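You operate a simulated robot arm through the tools that you are given. There is no shell and no other tool. Be economical: measure what you need, move in short steps, check, and stop when the job is done.

You are at the controls of a simulated robot arm. One attempt, no reset.

TASK
Open the pull out tray.

The check looks at the end state, three seconds after you hand in, the way a careful person would. Anything else that was tipped, shoved, dropped, spilled or broken makes it a failure.

THE ROBOT
A 6-joint arm with a two-finger parallel gripper on a trunk, on a base that drives. Base frame: it is fixed to the floor where the robot stands at the start and does not move with it; the origin is under the middle of the robot, x ahead of it, y to its left, z up. Readings come in mm, degrees, newtons and seconds.
With the tool pointing down near the work surface it reaches from about 100 to 540 mm from the robot's upright axis, wherever it stands. Its first joint turns from -166.0 to 166.0 degrees. Places, roughly: pull out tray [700, 100, 100]. Payload 4.1 kg.
The TCP is the grasp point between the finger pads, 23 mm short of the fingertips. In the tool frame z runs along the fingers and y along their closing line. The gripper opens to 94 mm. The fingers are 38 mm wide and 10 mm thick; the gripper's body (54 by 96 mm) begins 39 mm behind the TCP.
Orientation is that of the tool frame in the base frame, as a unit quaternion [x, y, z, w]. With the fingers straight down and closing along the base's y, the tool's x points along the base's -x, its y along +y and its z along -z.

THE INTERFACE
- The arm moves only by the tool drive_tool. Its argument "moves" is a list that holds one entry, the list of rows, each a list of 7 numbers: the shift along the tool's x, y, z in units of 400 mm (1.0 is 400 mm), then the turn, a rotation vector about the tool's x, y, z in units of 45 degrees (1.0 is 45 degrees), then the finger opening in mm, from 0 to 94. In form: [[[x, y, z, ax, ay, az, gripper], ...]]. A call has 1 to 20 rows; each row is the pose to reach, as a shift and turn from the pose commanded when the call began, along the tool's axes at that moment. A call with a number of a shift or a turn outside -1 to 1 is refused whole. Rows are played at 5 a second. More than 50 mm and 8.6 degrees between two rows, or a gripper value outside its range, and nothing of the call is played. Where a pose cannot be reached the arm comes as near as it can. A force on the tool above 40 N (or 10 N above the force at the start of the call, whichever is more), or a blocked arm, ends the call early, and 0.2 s more pass. The fingers move at their own pace (about 45 mm/s each) and stop on an object; they squeeze with about 25 N. The grip force told is the motor's: it shows also when the fingers shut on nothing. Time passes only in rows, and 0.2 s behind the last, so rows that repeat a pose let the fingers close. It gives the time, the measured TCP pose, the force on the tool (base axes), the opening and the grip force at its end, in the units of the frame above (readings bear some noise), and new pictures: "show" is both (left out), scene, wrist or none.
- Cameras (640 x 400 px; columns grow to the right, rows downward): "scene" is now at [-7, 148.7, 1132.2]; the picture's right is [-0.33, -0.94, 0.00], its down [-0.88, 0.31, -0.36] and it looks along [0.34, -0.12, -0.93] (base axes); focal length 282 px, centre (320, 200). "wrist" rides on the gripper at [86, 16, -75] in the tool frame; the picture's right is [-0.18, 0.98, 0.00], its down [-0.58, -0.11, -0.81] and it looks along [-0.79, -0.15, 0.59] (tool axes); focal length 243 px, centre (320, 200). There is no depth. A picture from a camera that has moved, and an enlarged one, comes with that camera's place and axes in the base frame and with its lens.
- move_column(by): slides the trunk up (or, below 0, down) by that many mm; the arm and the scene camera ride with it, the base frame stays. It gives what a move gives, with no picture.
- drive_base(legs): drives the robot by 1 to 6 legs, each [ahead, turn to the left] in mm and degrees, along the robot's own axes; the way and the turn of a leg run together, so that a leg with both is an arc; at most 1500 mm and 180 degrees a leg. The arm and the cameras ride along, it lands a little off, and it stops where it bumps. It gives what a move gives, and a new picture of the scene camera.
- pan_tilt(pan, tilt): turns the head with the scene camera to pan (to the left, within 155 degrees either way) and tilt (down, from -29 to 69), counted from straight ahead of the robot. It gives what a move gives, and a new picture of the scene camera.
- close_up(camera, box): a new picture of the part [left, top, right, bottom] of that camera's present view, enlarged. The clock stands still meanwhile.
- close_job(): hands the job in; it is judged then, once.

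Work in short steps. Places have to be worked out from the pictures, the camera data and where the tool is seen: move nearer, look again, correct. Check each grasp and each placing, and mend what went wrong. You have 120 turns and 170 pictures in all, those below and enlarged ones among them. Open the gripper and draw the arm clear of the work before you hand the job in, unless the task says otherwise; then end with one line.

The tools are called after "Emit:" by a JSON object that holds its "fn" and its "kwargs". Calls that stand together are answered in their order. drive_tool: Moves the arm, as the interface text tells. Its arguments: {"type":"object","properties":{"moves":{"type":"array"},"show":{"type":"string","enum":["both","scene","wrist","none"]}},"required":["moves"]} The other tools are called the same way: move_column (by) slides the trunk up or down; drive_base (legs) drives the base; pan_tilt (pan, tilt) turns the head that bears the scene camera; close_up (camera, box) takes an enlarged picture of a part of a camera's view; close_job () hands the job in.

At the start:

```text
time: 0.0
ee_pos: [395.2, -202.3, 290.5]
tcp_rot: [0.0, 1.0, 0.0, 0.0]
ft_force: [-0.2, 0.1, 0.2]
gripper_width: 94.0
gripper_force: 0.0
trunk travel left (down, up): [-125.0, 465.0]
robot x, y, heading: [-2.6, -0.8, -0.1]
head pan, tilt: [-19.3, 68.8]
```

scene: 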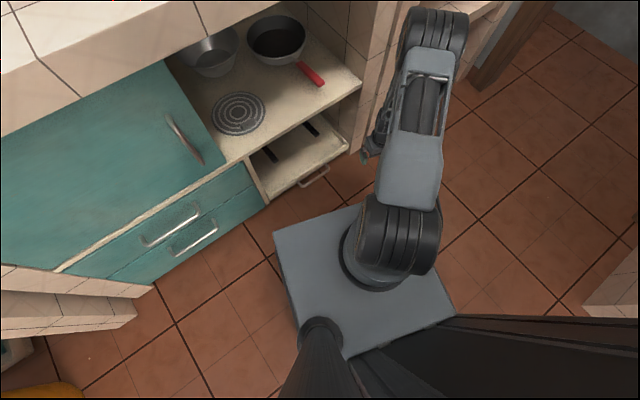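
wrist: 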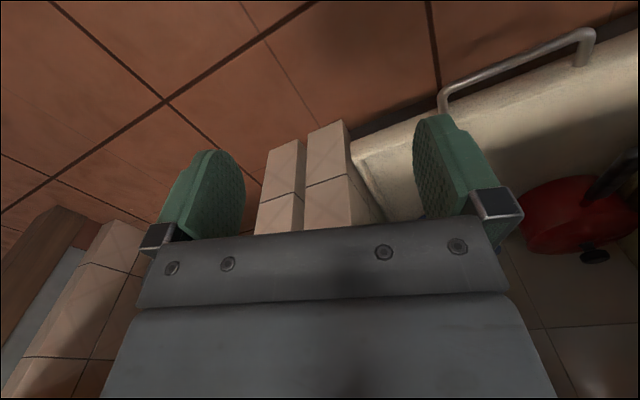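

The pull-out tray seems to be the cream drawer with a bar handle at about (315,178) in the scene picture, below the hob. I'll enlarge that area, then look at it with the head turned towards it.

Emit:
{"fn": "close_up", "kwargs": {"camera": "scene", "box": [220, 80, 400, 220]}}

Emit:
{"fn": "pan_tilt", "kwargs": {"pan": 5, "tilt": 58}}

```text
2.86 times, centred on (310, 150) of scene
camera zoom: at [-7.0, 148.7, 1132.2], right [-0.33, -0.94, 0.0], down [-0.88, 0.31, -0.36], along [0.34, -0.12, -0.93], focal length 806 px, centre (349, 343)
```

zoom: 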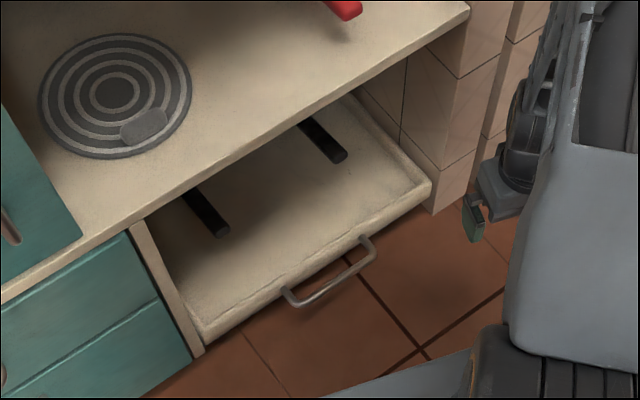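

```text
time: 0.9
ee_pos: [395.2, -200.2, 291.7]
tcp_rot: [-0.001, 1.0, 0.0, 0.001]
ft_force: [-0.7, 0.9, -0.5]
gripper_width: 94.0
gripper_force: 0.1
trunk travel left (down, up): [-125.0, 465.0]
robot x, y, heading: [1.8, -3.4, 0.2]
head pan, tilt: [5.0, 58.0]
camera scene: at [8.8, 173.1, 1143.9], right [0.09, -1.0, 0.0], down [-0.85, -0.07, -0.53], along [0.53, 0.05, -0.85], focal length 282 px, centre (320, 200)
```

scene: 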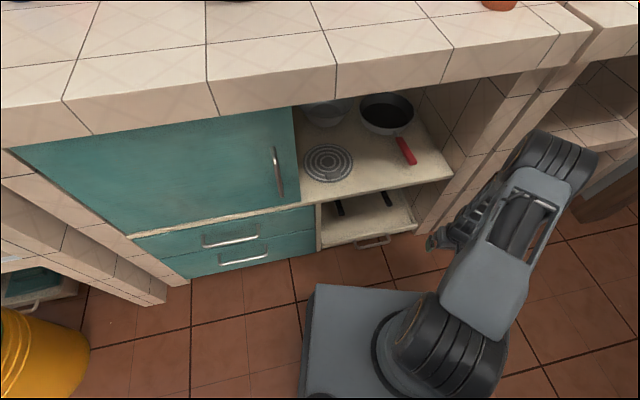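

Two views triangulate the handle bar at about [472, 2, 88], with the cabinet front turned about 13° from the base y axis. I'll enlarge both views to get the bar gap, the shelf overhang and the front's direction.

Emit:
{"fn": "close_up", "kwargs": {"camera": "wrist", "box": [340, 0, 640, 200]}}

Emit:
{"fn": "close_up", "kwargs": {"camera": "scene", "box": [290, 130, 460, 260]}}

```text
2.00 times, centred on (490, 100) of wrist
camera zoom: at [310.0, -185.7, 365.7], right [0.18, 0.98, 0.0], down [0.58, -0.11, 0.81], along [0.79, -0.15, -0.59], focal length 485 px, centre (-20, 400)
```

zoom: 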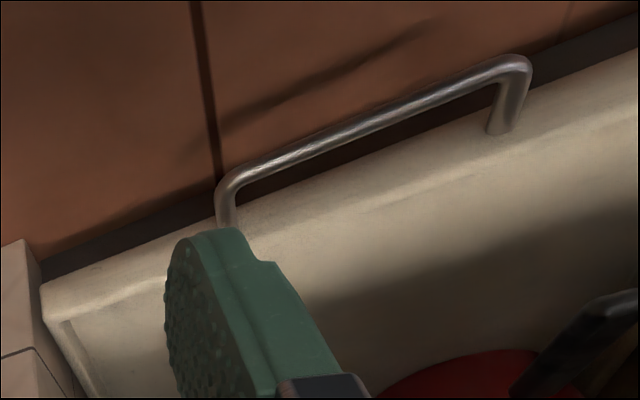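

```text
3.08 times, centred on (375, 195) of scene
camera zoom: at [8.8, 173.1, 1143.9], right [0.09, -1.0, 0.0], down [-0.85, -0.07, -0.53], along [0.53, 0.05, -0.85], focal length 868 px, centre (151, 215)
```

zoom: 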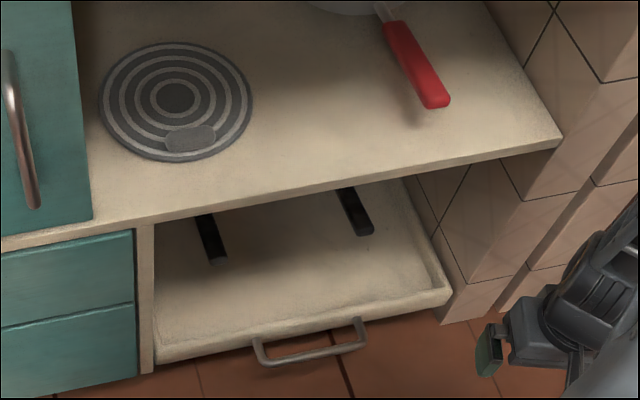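

The bar ends are near [457, 66, 88] and [489, -66, 88], the bar stands about 33 mm off the front, and the shelf edge overhead is flush with that front. I'll grasp with the tool tilted 45° and back the base off to make room, so I look behind the robot first.

Emit:
{"fn": "pan_tilt", "kwargs": {"pan": 150, "tilt": 50}}

Emit:
{"fn": "pan_tilt", "kwargs": {"pan": -150, "tilt": 50}}

```text
time: 3.2
ee_pos: [395.6, -202.0, 290.5]
tcp_rot: [0.0, 1.0, 0.0, 0.0]
ft_force: [-1.1, 1.4, 0.1]
gripper_width: 94.4
gripper_force: 0.0
trunk travel left (down, up): [-125.0, 465.0]
robot x, y, heading: [0.4, -1.1, -0.1]
head pan, tilt: [150.0, 50.0]
camera scene: at [-126.5, 205.7, 1154.2], right [0.5, 0.87, 0.0], down [0.66, -0.38, -0.64], along [-0.56, 0.32, -0.77], focal length 282 px, centre (320, 200)
```

scene: 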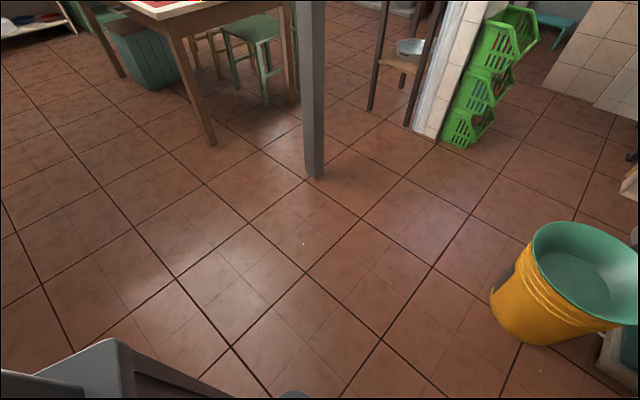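

```text
time: 7.3
ee_pos: [396.3, -201.9, 290.0]
tcp_rot: [0.0, 1.0, 0.0, -0.001]
ft_force: [0.0, 0.9, 0.0]
gripper_width: 93.9
gripper_force: 0.1
trunk travel left (down, up): [-125.0, 465.0]
robot x, y, heading: [4.5, -0.3, -0.4]
head pan, tilt: [-150.0, 50.0]
camera scene: at [-126.5, 128.7, 1154.2], right [-0.5, 0.87, 0.0], down [0.66, 0.38, -0.64], along [-0.56, -0.32, -0.77], focal length 282 px, centre (320, 200)
```

scene: 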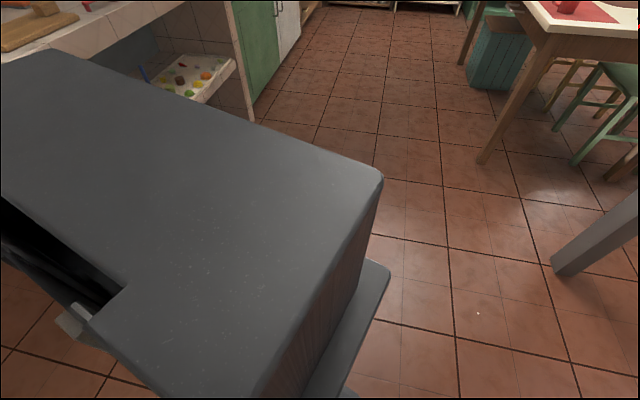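

Behind the robot the floor is clear; the pole is more than a metre off. I back off 200 mm and turn the head forward again.

Emit:
{"fn": "drive_base", "kwargs": {"legs": [[-200, 0]]}}

Emit:
{"fn": "pan_tilt", "kwargs": {"pan": -5, "tilt": 55}}

```text
time: 8.8
ee_pos: [194.9, -203.3, 290.6]
tcp_rot: [0.002, 1.0, -0.001, 0.0]
ft_force: [0.7, -0.7, 0.1]
gripper_width: 93.9
gripper_force: 0.1
trunk travel left (down, up): [-125.0, 465.0]
robot x, y, heading: [-199.4, 2.4, -0.3]
head pan, tilt: [-150.0, 50.0]
camera scene: at [-325.0, 129.6, 1154.2], right [-0.5, 0.87, 0.0], down [0.66, 0.38, -0.64], along [-0.56, -0.32, -0.77], focal length 282 px, centre (320, 200)
```

scene: 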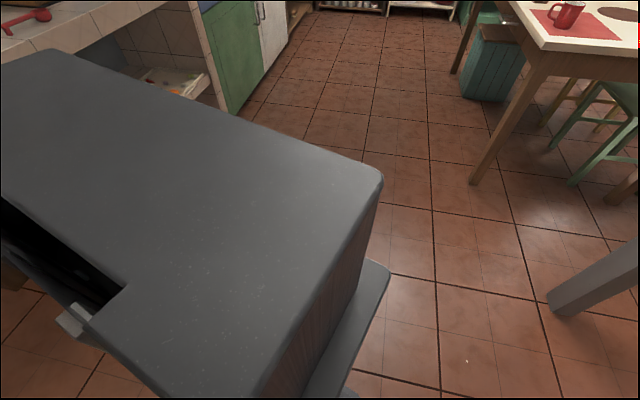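

```text
time: 11.1
ee_pos: [195.9, -203.3, 290.2]
tcp_rot: [0.002, 1.0, 0.001, 0.0]
ft_force: [0.9, 0.2, -0.1]
gripper_width: 94.0
gripper_force: 0.0
trunk travel left (down, up): [-125.0, 465.0]
robot x, y, heading: [-199.6, -1.3, -0.3]
head pan, tilt: [-5.0, 55.0]
camera scene: at [-186.4, 161.2, 1147.7], right [-0.09, -1.0, 0.0], down [-0.82, 0.07, -0.57], along [0.57, -0.05, -0.82], focal length 282 px, centre (320, 200)
```

scene: 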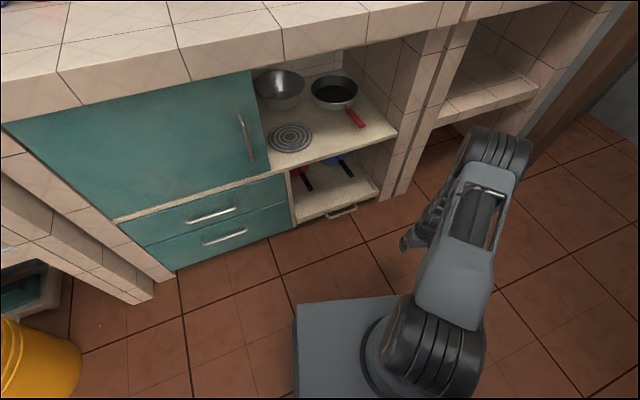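

The base is now at x = -200. I move the tool to about [380, -20, 260] while turning it half of the needed 76° about its own axis.

Emit:
{"fn": "drive_tool", "kwargs": {"moves": [[[-0.046, 0.046, 0.0075, 0, 0, 0.084, 94], [-0.0925, 0.0915, 0.015, 0, 0, 0.169, 94], [-0.139, 0.137, 0.0225, 0, 0, 0.253, 94], [-0.185, 0.183, 0.03, 0, 0, 0.338, 94], [-0.231, 0.229, 0.0375, 0, 0, 0.422, 94], [-0.2775, 0.2745, 0.045, 0, 0, 0.506, 94], [-0.324, 0.32, 0.0525, 0, 0, 0.591, 94], [-0.37, 0.366, 0.06, 0, 0, 0.675, 94], [-0.416, 0.412, 0.0675, 0, 0, 0.76, 94], [-0.4625, 0.4575, 0.075, 0, 0, 0.844, 94]]], "show": "none"}}

Emit:
{"fn": "drive_tool", "kwargs": {"moves": [[[0, 0, 0, 0, 0, 0.14, 94], [0, 0, 0, 0, 0, 0.28, 94], [0, 0, 0, 0, 0, 0.42, 94], [0, 0, 0, 0, 0, 0.56, 94], [0, 0, 0, 0, 0, 0.7, 94], [0, 0, 0, 0, 0, 0.844, 94]]], "show": "both"}}

```text
time: 13.3
ee_pos: [380.7, -20.6, 261.3]
tcp_rot: [0.328, 0.945, 0.001, 0.0]
ft_force: [-1.1, -0.4, -0.5]
gripper_width: 94.2
gripper_force: 0.1
trunk travel left (down, up): [-125.0, 465.0]
robot x, y, heading: [-197.3, 2.4, -0.5]
head pan, tilt: [-5.0, 55.0]
```

```text
time: 14.7
ee_pos: [381.6, -20.8, 261.1]
tcp_rot: [0.617, 0.787, 0.0, 0.001]
ft_force: [0.7, -0.5, 0.4]
gripper_width: 94.1
gripper_force: 0.0
trunk travel left (down, up): [-125.0, 465.0]
robot x, y, heading: [-200.4, 1.8, -0.2]
head pan, tilt: [-5.0, 55.0]
camera scene: at [-186.3, 161.3, 1147.7], right [-0.09, -1.0, 0.0], down [-0.82, 0.07, -0.57], along [0.57, -0.05, -0.82], focal length 282 px, centre (320, 200)
camera wrist: at [377.6, 67.3, 335.8], right [1.0, 0.05, 0.0], down [0.03, -0.59, 0.81], along [0.04, -0.81, -0.59], focal length 243 px, centre (320, 200)
```

scene: 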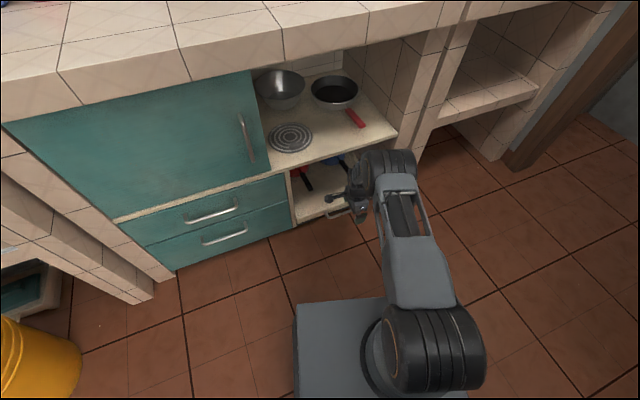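
wrist: 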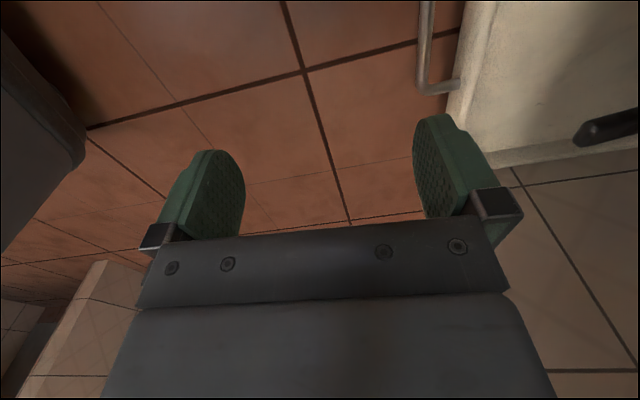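

The wrist view confirms the bar line through about [471, 3, 88], with a 33 mm gap to the front. A steeper 30° tilt leaves more room for the finger behind the bar, so I tilt, move to a pre-grasp 80 mm off and narrow the fingers to 30 mm.

Emit:
{"fn": "drive_tool", "kwargs": {"moves": [[[0, 0.019, 0.04, -0.111, 0, 0, 80], [0, 0.038, 0.082, -0.222, 0, 0, 60], [0, 0.057, 0.124, -0.333, 0, 0, 40], [0, 0.076, 0.165, -0.444, 0, 0, 30], [0, 0.095, 0.206, -0.556, 0, 0, 30], [0, 0.114, 0.2475, -0.667, 0, 0, 30], [0, 0.114, 0.2475, -0.667, 0, 0, 30]]], "show": "both"}}

```text
time: 16.3
ee_pos: [427.0, -11.8, 160.7]
tcp_rot: [0.596, 0.76, 0.204, 0.159]
ft_force: [-0.3, 0.0, -0.2]
gripper_width: 30.2
gripper_force: 0.1
trunk travel left (down, up): [-125.0, 465.0]
robot x, y, heading: [-199.9, 0.1, -0.3]
head pan, tilt: [-5.0, 55.0]
camera scene: at [-186.3, 161.3, 1147.7], right [-0.09, -1.0, 0.0], down [-0.82, 0.07, -0.57], along [0.57, -0.05, -0.82], focal length 282 px, centre (320, 200)
camera wrist: at [384.8, 67.7, 234.5], right [0.87, 0.02, 0.49], down [-0.34, -0.68, 0.64], along [0.35, -0.73, -0.59], focal length 243 px, centre (320, 200)
```

scene: 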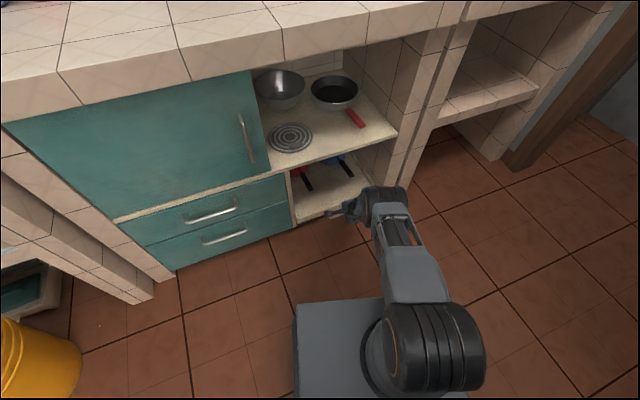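
wrist: 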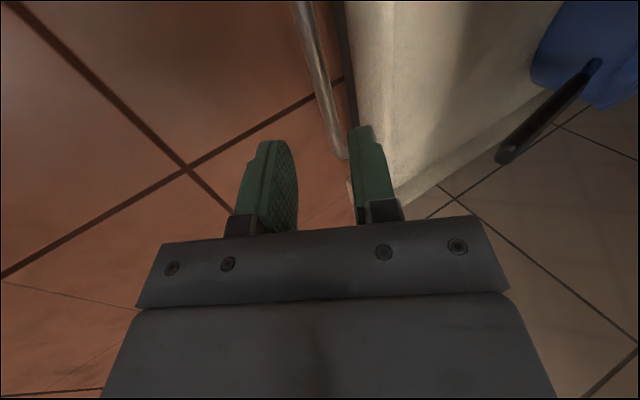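

From this pose too the bar triangulates to about [470, 2, 88], and the fingers straddle its line. I advance 50 mm along the tool axis and look.

Emit:
{"fn": "drive_tool", "kwargs": {"moves": [[[0, 0, 0.03, 0, 0, 0, 30], [0, 0, 0.06, 0, 0, 0, 30], [0, 0, 0.09, 0, 0, 0, 30], [0, 0, 0.125, 0, 0, 0, 30]]], "show": "wrist"}}

```text
time: 17.3
ee_pos: [446.9, -5.7, 123.2]
tcp_rot: [0.596, 0.76, 0.204, 0.159]
ft_force: [0.3, -0.9, 0.4]
gripper_width: 29.8
gripper_force: 0.0
out of reach, approached as far as the arm can: row 4
trunk travel left (down, up): [-125.0, 465.0]
robot x, y, heading: [-197.8, 3.1, -0.2]
head pan, tilt: [-5.0, 55.0]
camera wrist: at [403.0, 73.7, 197.6], right [0.87, 0.02, 0.49], down [-0.34, -0.68, 0.64], along [0.35, -0.73, -0.59], focal length 243 px, centre (320, 200)
```

wrist: 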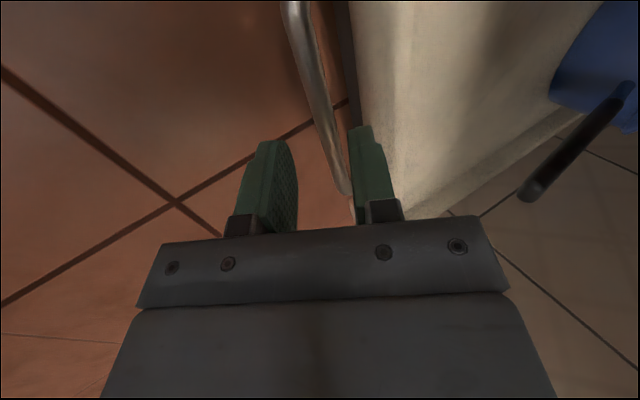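

The last row was short of reach. I retract 60 mm along the tool and lower the trunk 60 mm to gain reach at this height.

Emit:
{"fn": "drive_tool", "kwargs": {"moves": [[[0, 0, -0.05, 0, 0, 0, 30], [0, 0, -0.1, 0, 0, 0, 30], [0, 0, -0.15, 0, 0, 0, 30]]], "show": "none"}}

Emit:
{"fn": "move_column", "kwargs": {"by": -60}}

```text
time: 18.1
ee_pos: [413.9, -11.3, 175.7]
tcp_rot: [0.596, 0.76, 0.203, 0.159]
ft_force: [0.3, 0.1, -0.4]
gripper_width: 30.2
gripper_force: 0.1
trunk travel left (down, up): [-125.0, 465.0]
robot x, y, heading: [-200.1, 1.8, -0.2]
head pan, tilt: [-5.0, 55.0]
```

```text
time: 19.1
ee_pos: [414.9, -9.4, 117.3]
tcp_rot: [0.596, 0.76, 0.204, 0.16]
ft_force: [-0.6, -0.5, 0.2]
gripper_width: 30.0
gripper_force: 0.0
trunk travel left (down, up): [-65.0, 525.0]
robot x, y, heading: [-195.6, 2.1, 0.1]
head pan, tilt: [-5.0, 55.0]
```

The tool is at about [415, -10, 117]. I return to the approach line near [445, -4, 124] by going up first.

Emit:
{"fn": "drive_tool", "kwargs": {"moves": [[[0, 0.025, -0.043, 0, 0, 0, 30], [0, 0.055, -0.02, 0, 0, 0, 30], [0, 0.0755, 0.025, 0, 0, 0, 30], [0, 0.0755, 0.025, 0, 0, 0, 30]]], "show": "wrist"}}

```text
time: 20.1
ee_pos: [444.0, -3.2, 120.2]
tcp_rot: [0.596, 0.76, 0.204, 0.159]
ft_force: [-0.4, -0.8, 0.7]
gripper_width: 30.0
gripper_force: 0.0
trunk travel left (down, up): [-65.0, 525.0]
robot x, y, heading: [-198.8, 1.5, -0.6]
head pan, tilt: [-5.0, 55.0]
camera wrist: at [401.4, 75.3, 194.6], right [0.87, 0.02, 0.49], down [-0.34, -0.68, 0.64], along [0.35, -0.73, -0.59], focal length 243 px, centre (320, 200)
```

wrist: 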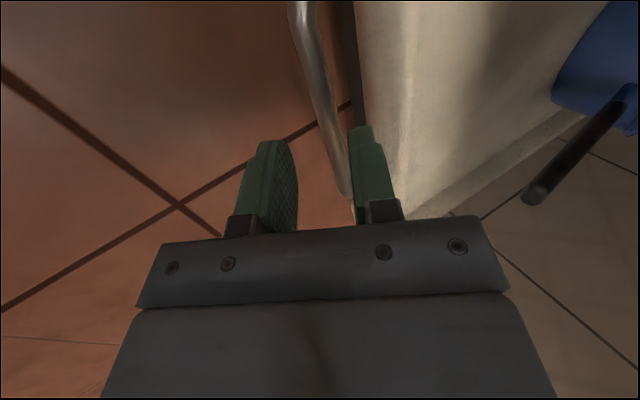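

The bar lies about 7 mm to the front-side finger's side of centre and about 42 mm ahead in the tool frame. I shift 3 mm along tool y and advance 34 mm.

Emit:
{"fn": "drive_tool", "kwargs": {"moves": [[[0, 0.0075, 0.02, 0, 0, 0, 30], [0, 0.0075, 0.04, 0, 0, 0, 30], [0, 0.0075, 0.06, 0, 0, 0, 30], [0, 0.0075, 0.085, 0, 0, 0, 30], [0, 0.0075, 0.085, 0, 0, 0, 30]]], "show": "wrist"}}

```text
time: 21.3
ee_pos: [462.3, 1.4, 94.8]
tcp_rot: [0.596, 0.76, 0.203, 0.16]
ft_force: [0.4, -0.1, -0.9]
gripper_width: 30.0
gripper_force: 0.1
trunk travel left (down, up): [-65.0, 525.0]
robot x, y, heading: [-201.0, 0.8, -0.4]
head pan, tilt: [-5.0, 55.0]
camera wrist: at [420.7, 79.2, 167.1], right [0.87, 0.03, 0.49], down [-0.34, -0.68, 0.64], along [0.35, -0.73, -0.59], focal length 243 px, centre (320, 200)
```

wrist: 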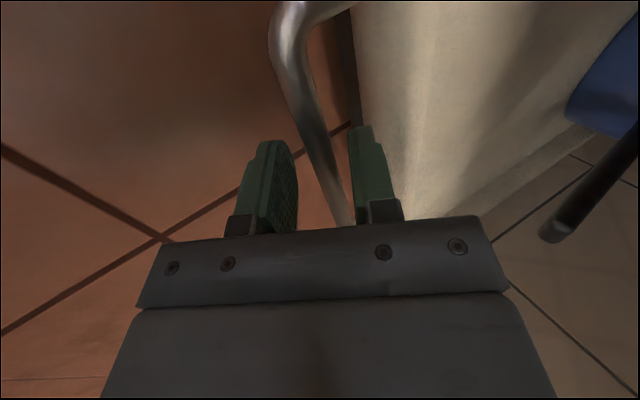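

The bar passes between the fingers and nothing is touched. I close the fingers.

Emit:
{"fn": "drive_tool", "kwargs": {"moves": [[[0, 0, 0, 0, 0, 0, 15], [0, 0, 0, 0, 0, 0, 0], [0, 0, 0, 0, 0, 0, 0], [0, 0, 0, 0, 0, 0, 0], [0, 0, 0, 0, 0, 0, 0]]], "show": "wrist"}}

```text
time: 22.5
ee_pos: [462.8, 1.0, 94.1]
tcp_rot: [0.595, 0.761, 0.204, 0.16]
ft_force: [1.1, -1.3, 2.8]
gripper_width: 13.8
gripper_force: 45.0
trunk travel left (down, up): [-65.0, 525.0]
robot x, y, heading: [-199.5, 0.9, -0.2]
head pan, tilt: [-5.0, 55.0]
camera wrist: at [421.0, 79.2, 167.6], right [0.87, 0.03, 0.49], down [-0.34, -0.68, 0.64], along [0.35, -0.73, -0.58], focal length 243 px, centre (320, 200)
```

wrist: 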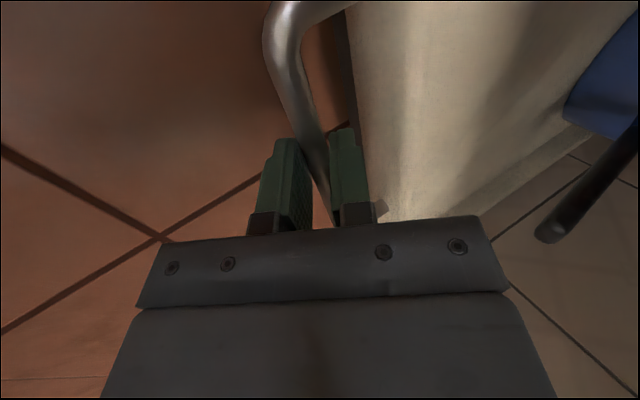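

The bar is held (13.8 mm, firm grip). I pull 40 mm horizontally along the front's normal and watch the force.

Emit:
{"fn": "drive_tool", "kwargs": {"moves": [[[0, -0.0108, -0.00625, 0, 0, 0, 0], [0, -0.0217, -0.0125, 0, 0, 0, 0], [0, -0.0325, -0.01875, 0, 0, 0, 0], [0, -0.0433, -0.025, 0, 0, 0, 0], [0, -0.0541, -0.03125, 0, 0, 0, 0], [0, -0.065, -0.0375, 0, 0, 0, 0], [0, -0.0758, -0.04375, 0, 0, 0, 0], [0, -0.0866, -0.05, 0, 0, 0, 0]]], "show": "both"}}

```text
time: 24.3
ee_pos: [426.3, -9.9, 94.1]
tcp_rot: [0.596, 0.76, 0.202, 0.162]
ft_force: [9.5, -31.2, -10.4]
gripper_width: 13.4
gripper_force: 44.9
trunk travel left (down, up): [-65.0, 525.0]
robot x, y, heading: [-199.6, -0.3, -0.2]
head pan, tilt: [-5.0, 55.0]
camera scene: at [-185.2, 161.3, 1087.5], right [-0.09, -1.0, 0.0], down [-0.82, 0.08, -0.57], along [0.57, -0.05, -0.82], focal length 282 px, centre (320, 200)
camera wrist: at [383.5, 67.8, 167.6], right [0.87, 0.02, 0.49], down [-0.34, -0.68, 0.65], along [0.35, -0.73, -0.58], focal length 243 px, centre (320, 200)
```

scene: 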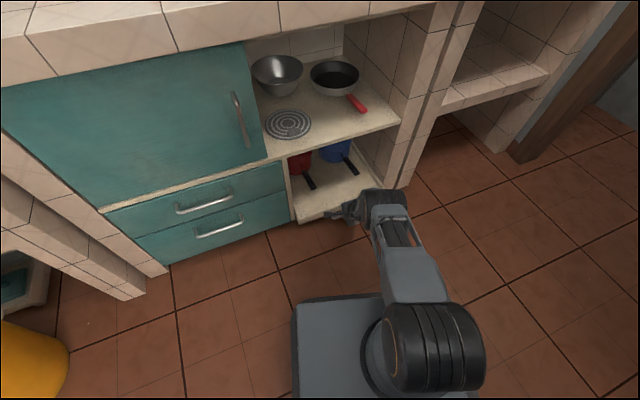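
wrist: 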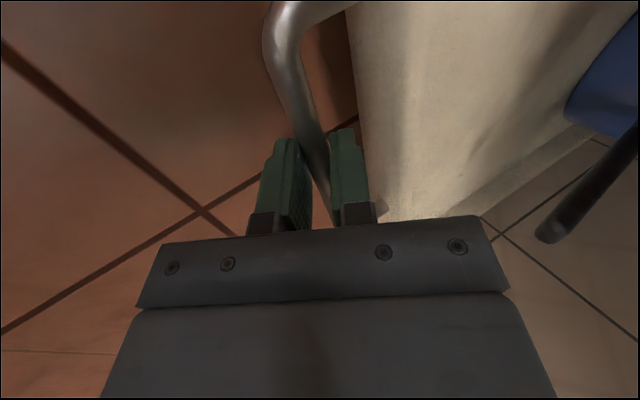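

The tray slides out, with a sideways force of -31 N in y, so its slide direction is turned a few degrees more than my pull. I continue with a correction towards -y.

Emit:
{"fn": "drive_tool", "kwargs": {"moves": [[[-0.006, -0.005, -0.003, 0, 0, 0, 0], [-0.009, -0.0217, -0.0125, 0, 0, 0, 0], [-0.011, -0.0433, -0.025, 0, 0, 0, 0], [-0.013, -0.065, -0.0375, 0, 0, 0, 0], [-0.015, -0.0866, -0.05, 0, 0, 0, 0]]], "show": "none"}}

```text
time: 25.5
ee_pos: [385.1, -23.1, 94.5]
tcp_rot: [0.595, 0.761, 0.202, 0.159]
ft_force: [-0.8, 2.3, -8.8]
gripper_width: 13.3
gripper_force: 45.1
trunk travel left (down, up): [-65.0, 525.0]
robot x, y, heading: [-196.3, 1.1, -0.3]
head pan, tilt: [-5.0, 55.0]
```

The side force is gone; the slide direction is about 17°. I pull another 80 mm along it.

Emit:
{"fn": "drive_tool", "kwargs": {"moves": [[[-0.0015, -0.0217, -0.0125, 0, 0, 0, 0], [-0.003, -0.0433, -0.025, 0, 0, 0, 0], [-0.0045, -0.065, -0.0375, 0, 0, 0, 0], [-0.006, -0.0866, -0.05, 0, 0, 0, 0], [-0.0075, -0.108, -0.0625, 0, 0, 0, 0], [-0.009, -0.13, -0.075, 0, 0, 0, 0], [-0.0105, -0.1515, -0.0875, 0, 0, 0, 0], [-0.012, -0.173, -0.1, 0, 0, 0, 0]]], "show": "scene"}}

```text
time: 27.3
ee_pos: [310.4, -46.7, 95.0]
tcp_rot: [0.594, 0.762, 0.204, 0.159]
ft_force: [-9.2, 29.9, 0.7]
gripper_width: 13.5
gripper_force: 45.2
trunk travel left (down, up): [-65.0, 525.0]
robot x, y, heading: [-199.6, 0.0, -0.1]
head pan, tilt: [-5.0, 55.0]
camera scene: at [-186.7, 161.3, 1087.8], right [-0.09, -1.0, 0.0], down [-0.82, 0.07, -0.57], along [0.57, -0.05, -0.82], focal length 282 px, centre (320, 200)
```

scene: 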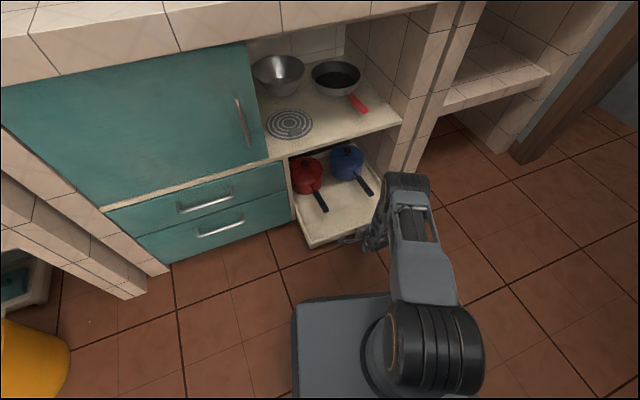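

Now the side force is +30 N, so the direction is nearer 16°; the two pots ride along well. I relieve 2 mm sideways and pull another 60 mm.

Emit:
{"fn": "drive_tool", "kwargs": {"moves": [[[0.005, -0.01, -0.006, 0, 0, 0, 0], [0.005, -0.0325, -0.01875, 0, 0, 0, 0], [0.004, -0.054, -0.03125, 0, 0, 0, 0], [0.003, -0.0758, -0.04375, 0, 0, 0, 0], [0.002, -0.0975, -0.0563, 0, 0, 0, 0], [0.001, -0.119, -0.0688, 0, 0, 0, 0], [0, -0.13, -0.075, 0, 0, 0, 0]]], "show": "scene"}}

```text
time: 28.9
ee_pos: [255.2, -63.7, 94.5]
tcp_rot: [0.596, 0.76, 0.204, 0.162]
ft_force: [10.7, -32.1, -6.9]
gripper_width: 13.8
gripper_force: 45.1
trunk travel left (down, up): [-65.0, 525.0]
robot x, y, heading: [-200.5, -1.2, -0.4]
head pan, tilt: [-5.0, 55.0]
camera scene: at [-185.9, 161.3, 1087.7], right [-0.09, -1.0, 0.0], down [-0.82, 0.08, -0.57], along [0.57, -0.05, -0.82], focal length 282 px, centre (320, 200)
```

scene: 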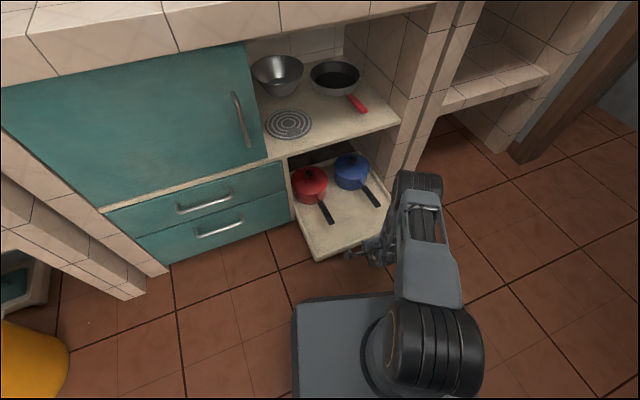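

Along the slide the resistance is about 1 N and the rest is sideways; the overall direction is 17.3° and the tray is about 217 mm out. I continue another 60 mm with a small relief.

Emit:
{"fn": "drive_tool", "kwargs": {"moves": [[[-0.004, -0.01, -0.006, 0, 0, 0, 0], [-0.005, -0.0325, -0.01875, 0, 0, 0, 0], [-0.0065, -0.054, -0.03125, 0, 0, 0, 0], [-0.008, -0.0758, -0.04375, 0, 0, 0, 0], [-0.0095, -0.0975, -0.0563, 0, 0, 0, 0], [-0.011, -0.119, -0.0688, 0, 0, 0, 0], [-0.012, -0.13, -0.075, 0, 0, 0, 0]]], "show": "both"}}

```text
time: 30.5
ee_pos: [197.2, -81.8, 94.0]
tcp_rot: [0.595, 0.76, 0.205, 0.161]
ft_force: [6.7, -18.4, 22.3]
gripper_width: 13.2
gripper_force: 45.1
trunk travel left (down, up): [-65.0, 525.0]
robot x, y, heading: [-199.3, -4.4, 0.2]
head pan, tilt: [-5.0, 55.0]
camera scene: at [-187.4, 161.4, 1087.8], right [-0.09, -1.0, 0.0], down [-0.82, 0.07, -0.57], along [0.57, -0.05, -0.82], focal length 282 px, centre (320, 200)
camera wrist: at [153.6, -3.2, 168.4], right [0.87, 0.03, 0.49], down [-0.35, -0.68, 0.64], along [0.35, -0.73, -0.58], focal length 243 px, centre (320, 200)
```

scene: 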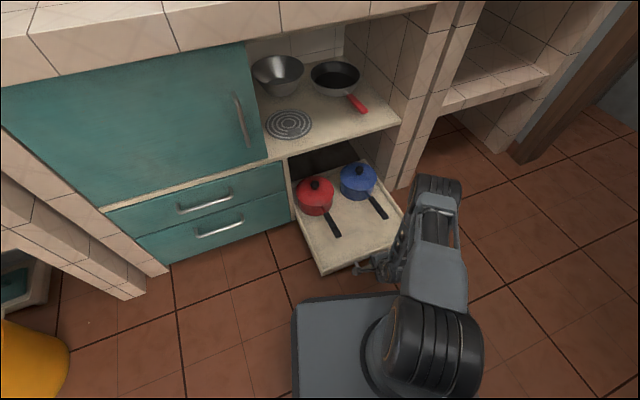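
wrist: 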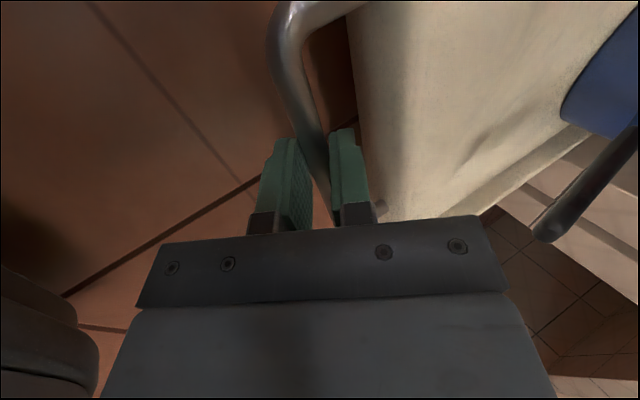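

The tray is about 278 mm out. I enlarge the view to see how much of it is still inside.

Emit:
{"fn": "close_up", "kwargs": {"camera": "scene", "box": [260, 120, 440, 290]}}

```text
2.35 times, centred on (350, 205) of scene
camera zoom: at [-187.4, 161.4, 1087.8], right [-0.09, -1.0, 0.0], down [-0.82, 0.07, -0.57], along [0.57, -0.05, -0.82], focal length 664 px, centre (249, 188)
```

zoom: 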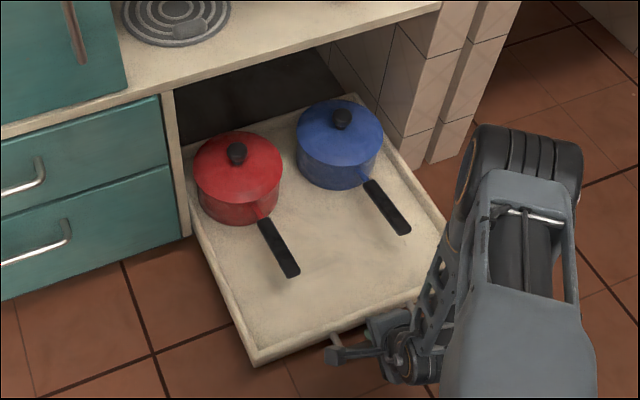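

The tray's back edge is still about 160 mm inside, so its depth is about 440 mm. It may slide further, so I pull on gently by 40 mm.

Emit:
{"fn": "drive_tool", "kwargs": {"moves": [[[-0.002, -0.01, -0.006, 0, 0, 0, 0], [-0.003, -0.0217, -0.0125, 0, 0, 0, 0], [-0.004, -0.0325, -0.01875, 0, 0, 0, 0], [-0.005, -0.0433, -0.025, 0, 0, 0, 0], [-0.006, -0.054, -0.03125, 0, 0, 0, 0], [-0.007, -0.065, -0.0375, 0, 0, 0, 0], [-0.008, -0.0758, -0.04375, 0, 0, 0, 0], [-0.009, -0.0866, -0.05, 0, 0, 0, 0]]], "show": "scene"}}

```text
time: 32.3
ee_pos: [182.3, -96.5, 97.0]
tcp_rot: [0.578, 0.769, 0.207, 0.179]
ft_force: [-9.4, 28.5, -20.5]
gripper_width: 12.2
gripper_force: 44.8
trunk travel left (down, up): [-65.0, 525.0]
robot x, y, heading: [-200.6, -4.9, -0.2]
head pan, tilt: [-5.0, 55.0]
camera scene: at [-181.5, 163.0, 1086.8], right [-0.09, -1.0, 0.0], down [-0.82, 0.07, -0.57], along [0.57, -0.05, -0.82], focal length 282 px, centre (320, 200)
```

scene: 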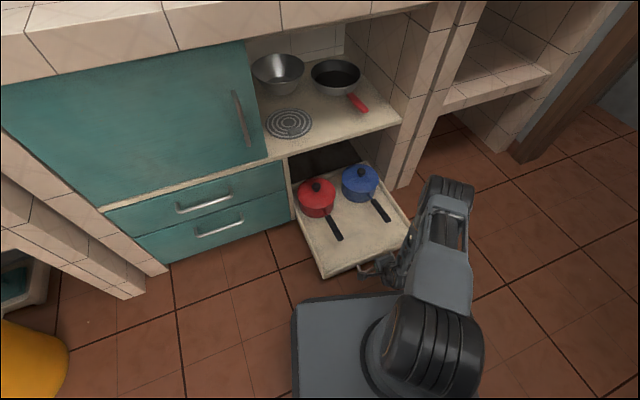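

The tool stopped after about 15 mm with the robot itself tugged forward: the tray is at its end stop, about 290 mm out. I ease the tension off by about 20 mm before letting go.

Emit:
{"fn": "drive_tool", "kwargs": {"moves": [[[0.001, 0.0108, 0.00625, 0, 0, 0, 0], [0.001, 0.0217, 0.0125, 0, 0, 0, 0], [0.001, 0.0325, 0.01875, 0, 0, 0, 0], [0.001, 0.0433, 0.025, 0, 0, 0, 0], [0.001, 0.0433, 0.025, 0, 0, 0, 0]]], "show": "wrist"}}

```text
time: 33.5
ee_pos: [178.7, -88.9, 96.2]
tcp_rot: [0.596, 0.759, 0.204, 0.162]
ft_force: [9.6, -31.0, 8.2]
gripper_width: 13.9
gripper_force: 45.0
trunk travel left (down, up): [-65.0, 525.0]
robot x, y, heading: [-199.9, 1.4, -0.6]
head pan, tilt: [-5.0, 55.0]
camera wrist: at [136.8, -11.2, 168.7], right [0.87, 0.02, 0.5], down [-0.35, -0.68, 0.64], along [0.35, -0.73, -0.58], focal length 243 px, centre (320, 200)
```

wrist: 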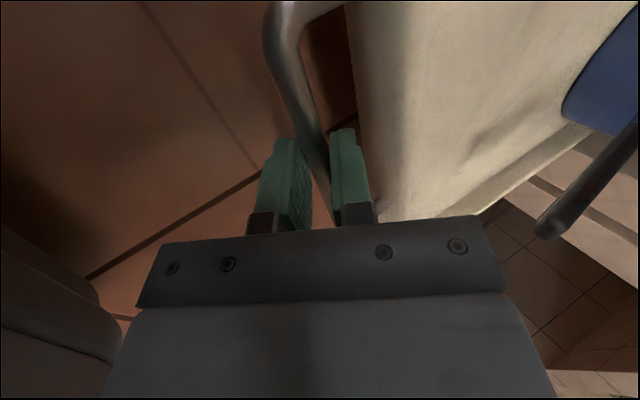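

The tension along the slide is gone and the tray is about 298 mm out. I open to 30 mm and draw the fingers out along the tool axis.

Emit:
{"fn": "drive_tool", "kwargs": {"moves": [[[-0.004, 0, 0, 0, 0, 0, 0], [-0.004, 0, 0, 0, 0, 0, 30], [-0.004, 0, 0, 0, 0, 0, 30], [-0.004, 0, 0, 0, 0, 0, 30], [-0.004, 0, 0, 0, 0, 0, 30]]], "show": "wrist"}}

```text
time: 34.7
ee_pos: [178.3, -90.8, 94.5]
tcp_rot: [0.596, 0.76, 0.204, 0.16]
ft_force: [-1.1, 0.4, 0.3]
gripper_width: 30.0
gripper_force: 0.1
trunk travel left (down, up): [-65.0, 525.0]
robot x, y, heading: [-198.1, 2.2, -0.1]
head pan, tilt: [-5.0, 55.0]
camera wrist: at [136.3, -13.0, 167.7], right [0.87, 0.03, 0.49], down [-0.35, -0.68, 0.64], along [0.35, -0.73, -0.58], focal length 243 px, centre (320, 200)
```

wrist: 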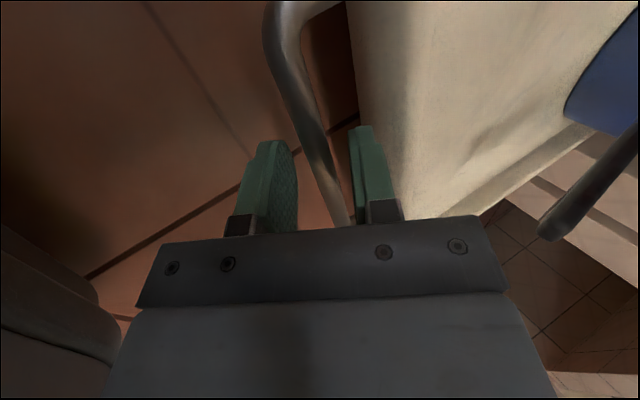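

The fingers are free with no force. I retract 48 mm along the tool and then straight up 100 mm.

Emit:
{"fn": "drive_tool", "kwargs": {"moves": [[[0, 0, -0.04, 0, 0, 0, 30], [0, 0, -0.08, 0, 0, 0, 30], [0, 0, -0.12, 0, 0, 0, 30], [0, 0.03, -0.174, 0, 0, 0, 30], [0, 0.0625, -0.228, 0, 0, 0, 30], [0, 0.094, -0.282, 0, 0, 0, 30], [0, 0.125, -0.3365, 0, 0, 0, 30]]], "show": "both"}}

```text
time: 36.3
ee_pos: [153.1, -95.5, 237.6]
tcp_rot: [0.596, 0.76, 0.204, 0.159]
ft_force: [-0.1, -0.6, 0.0]
gripper_width: 29.8
gripper_force: 0.0
trunk travel left (down, up): [-65.0, 525.0]
robot x, y, heading: [-201.1, -1.8, -0.2]
head pan, tilt: [-5.0, 55.0]
camera scene: at [-186.3, 161.0, 1087.6], right [-0.09, -1.0, 0.0], down [-0.82, 0.07, -0.57], along [0.57, -0.05, -0.82], focal length 282 px, centre (320, 200)
camera wrist: at [111.3, -17.7, 310.2], right [0.87, 0.02, 0.49], down [-0.34, -0.68, 0.64], along [0.35, -0.73, -0.59], focal length 243 px, centre (320, 200)
```

scene: 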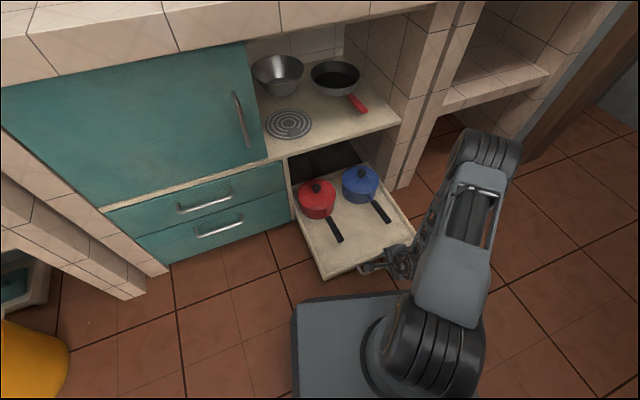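
wrist: 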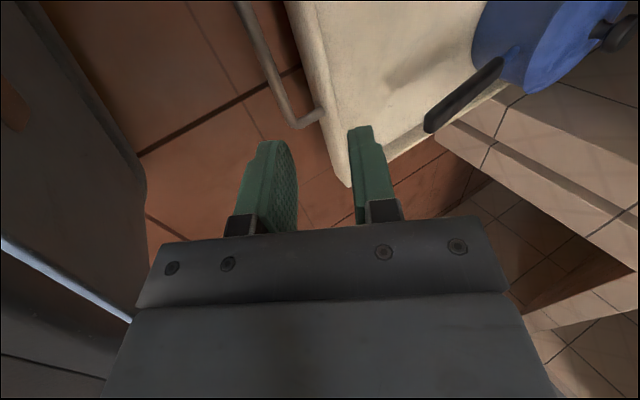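

The tray is open to its stop, both pots stand upright, and the arm is 140 mm above the handle. I open the gripper fully before handing in.

Emit:
{"fn": "drive_tool", "kwargs": {"moves": [[[0, 0.01, -0.05, 0, 0, 0, 60], [0, 0.03, -0.1, 0, 0, 0, 94], [0, 0.03, -0.1, 0, 0, 0, 94], [0, 0.03, -0.1, 0, 0, 0, 94]]], "show": "scene"}}

```text
time: 37.3
ee_pos: [143.8, -98.5, 274.9]
tcp_rot: [0.597, 0.76, 0.204, 0.159]
ft_force: [-0.1, 0.0, -0.3]
gripper_width: 94.1
gripper_force: 0.0
trunk travel left (down, up): [-65.0, 525.0]
robot x, y, heading: [-199.8, 1.4, -0.2]
head pan, tilt: [-5.0, 55.0]
camera scene: at [-186.4, 161.0, 1087.7], right [-0.09, -1.0, 0.0], down [-0.82, 0.07, -0.57], along [0.57, -0.05, -0.82], focal length 282 px, centre (320, 200)
```

scene: 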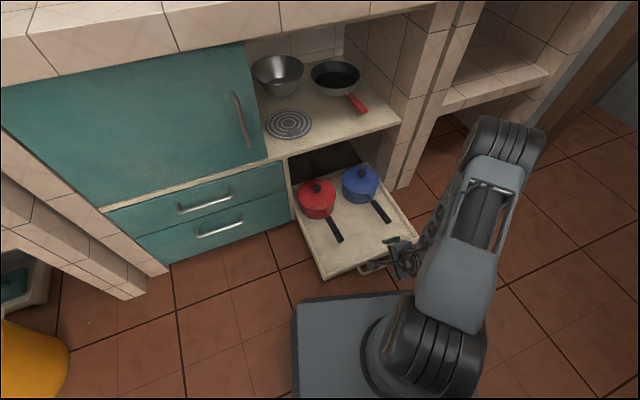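

The tray stays open, everything else is in place, and the gripper is open and clear. I hand in.

Emit:
{"fn": "close_job", "kwargs": {}}

```text
The job is handed in.
```

The pull-out tray is open to its stop, about 298 mm out, with both pots still upright on it and the arm drawn clear.
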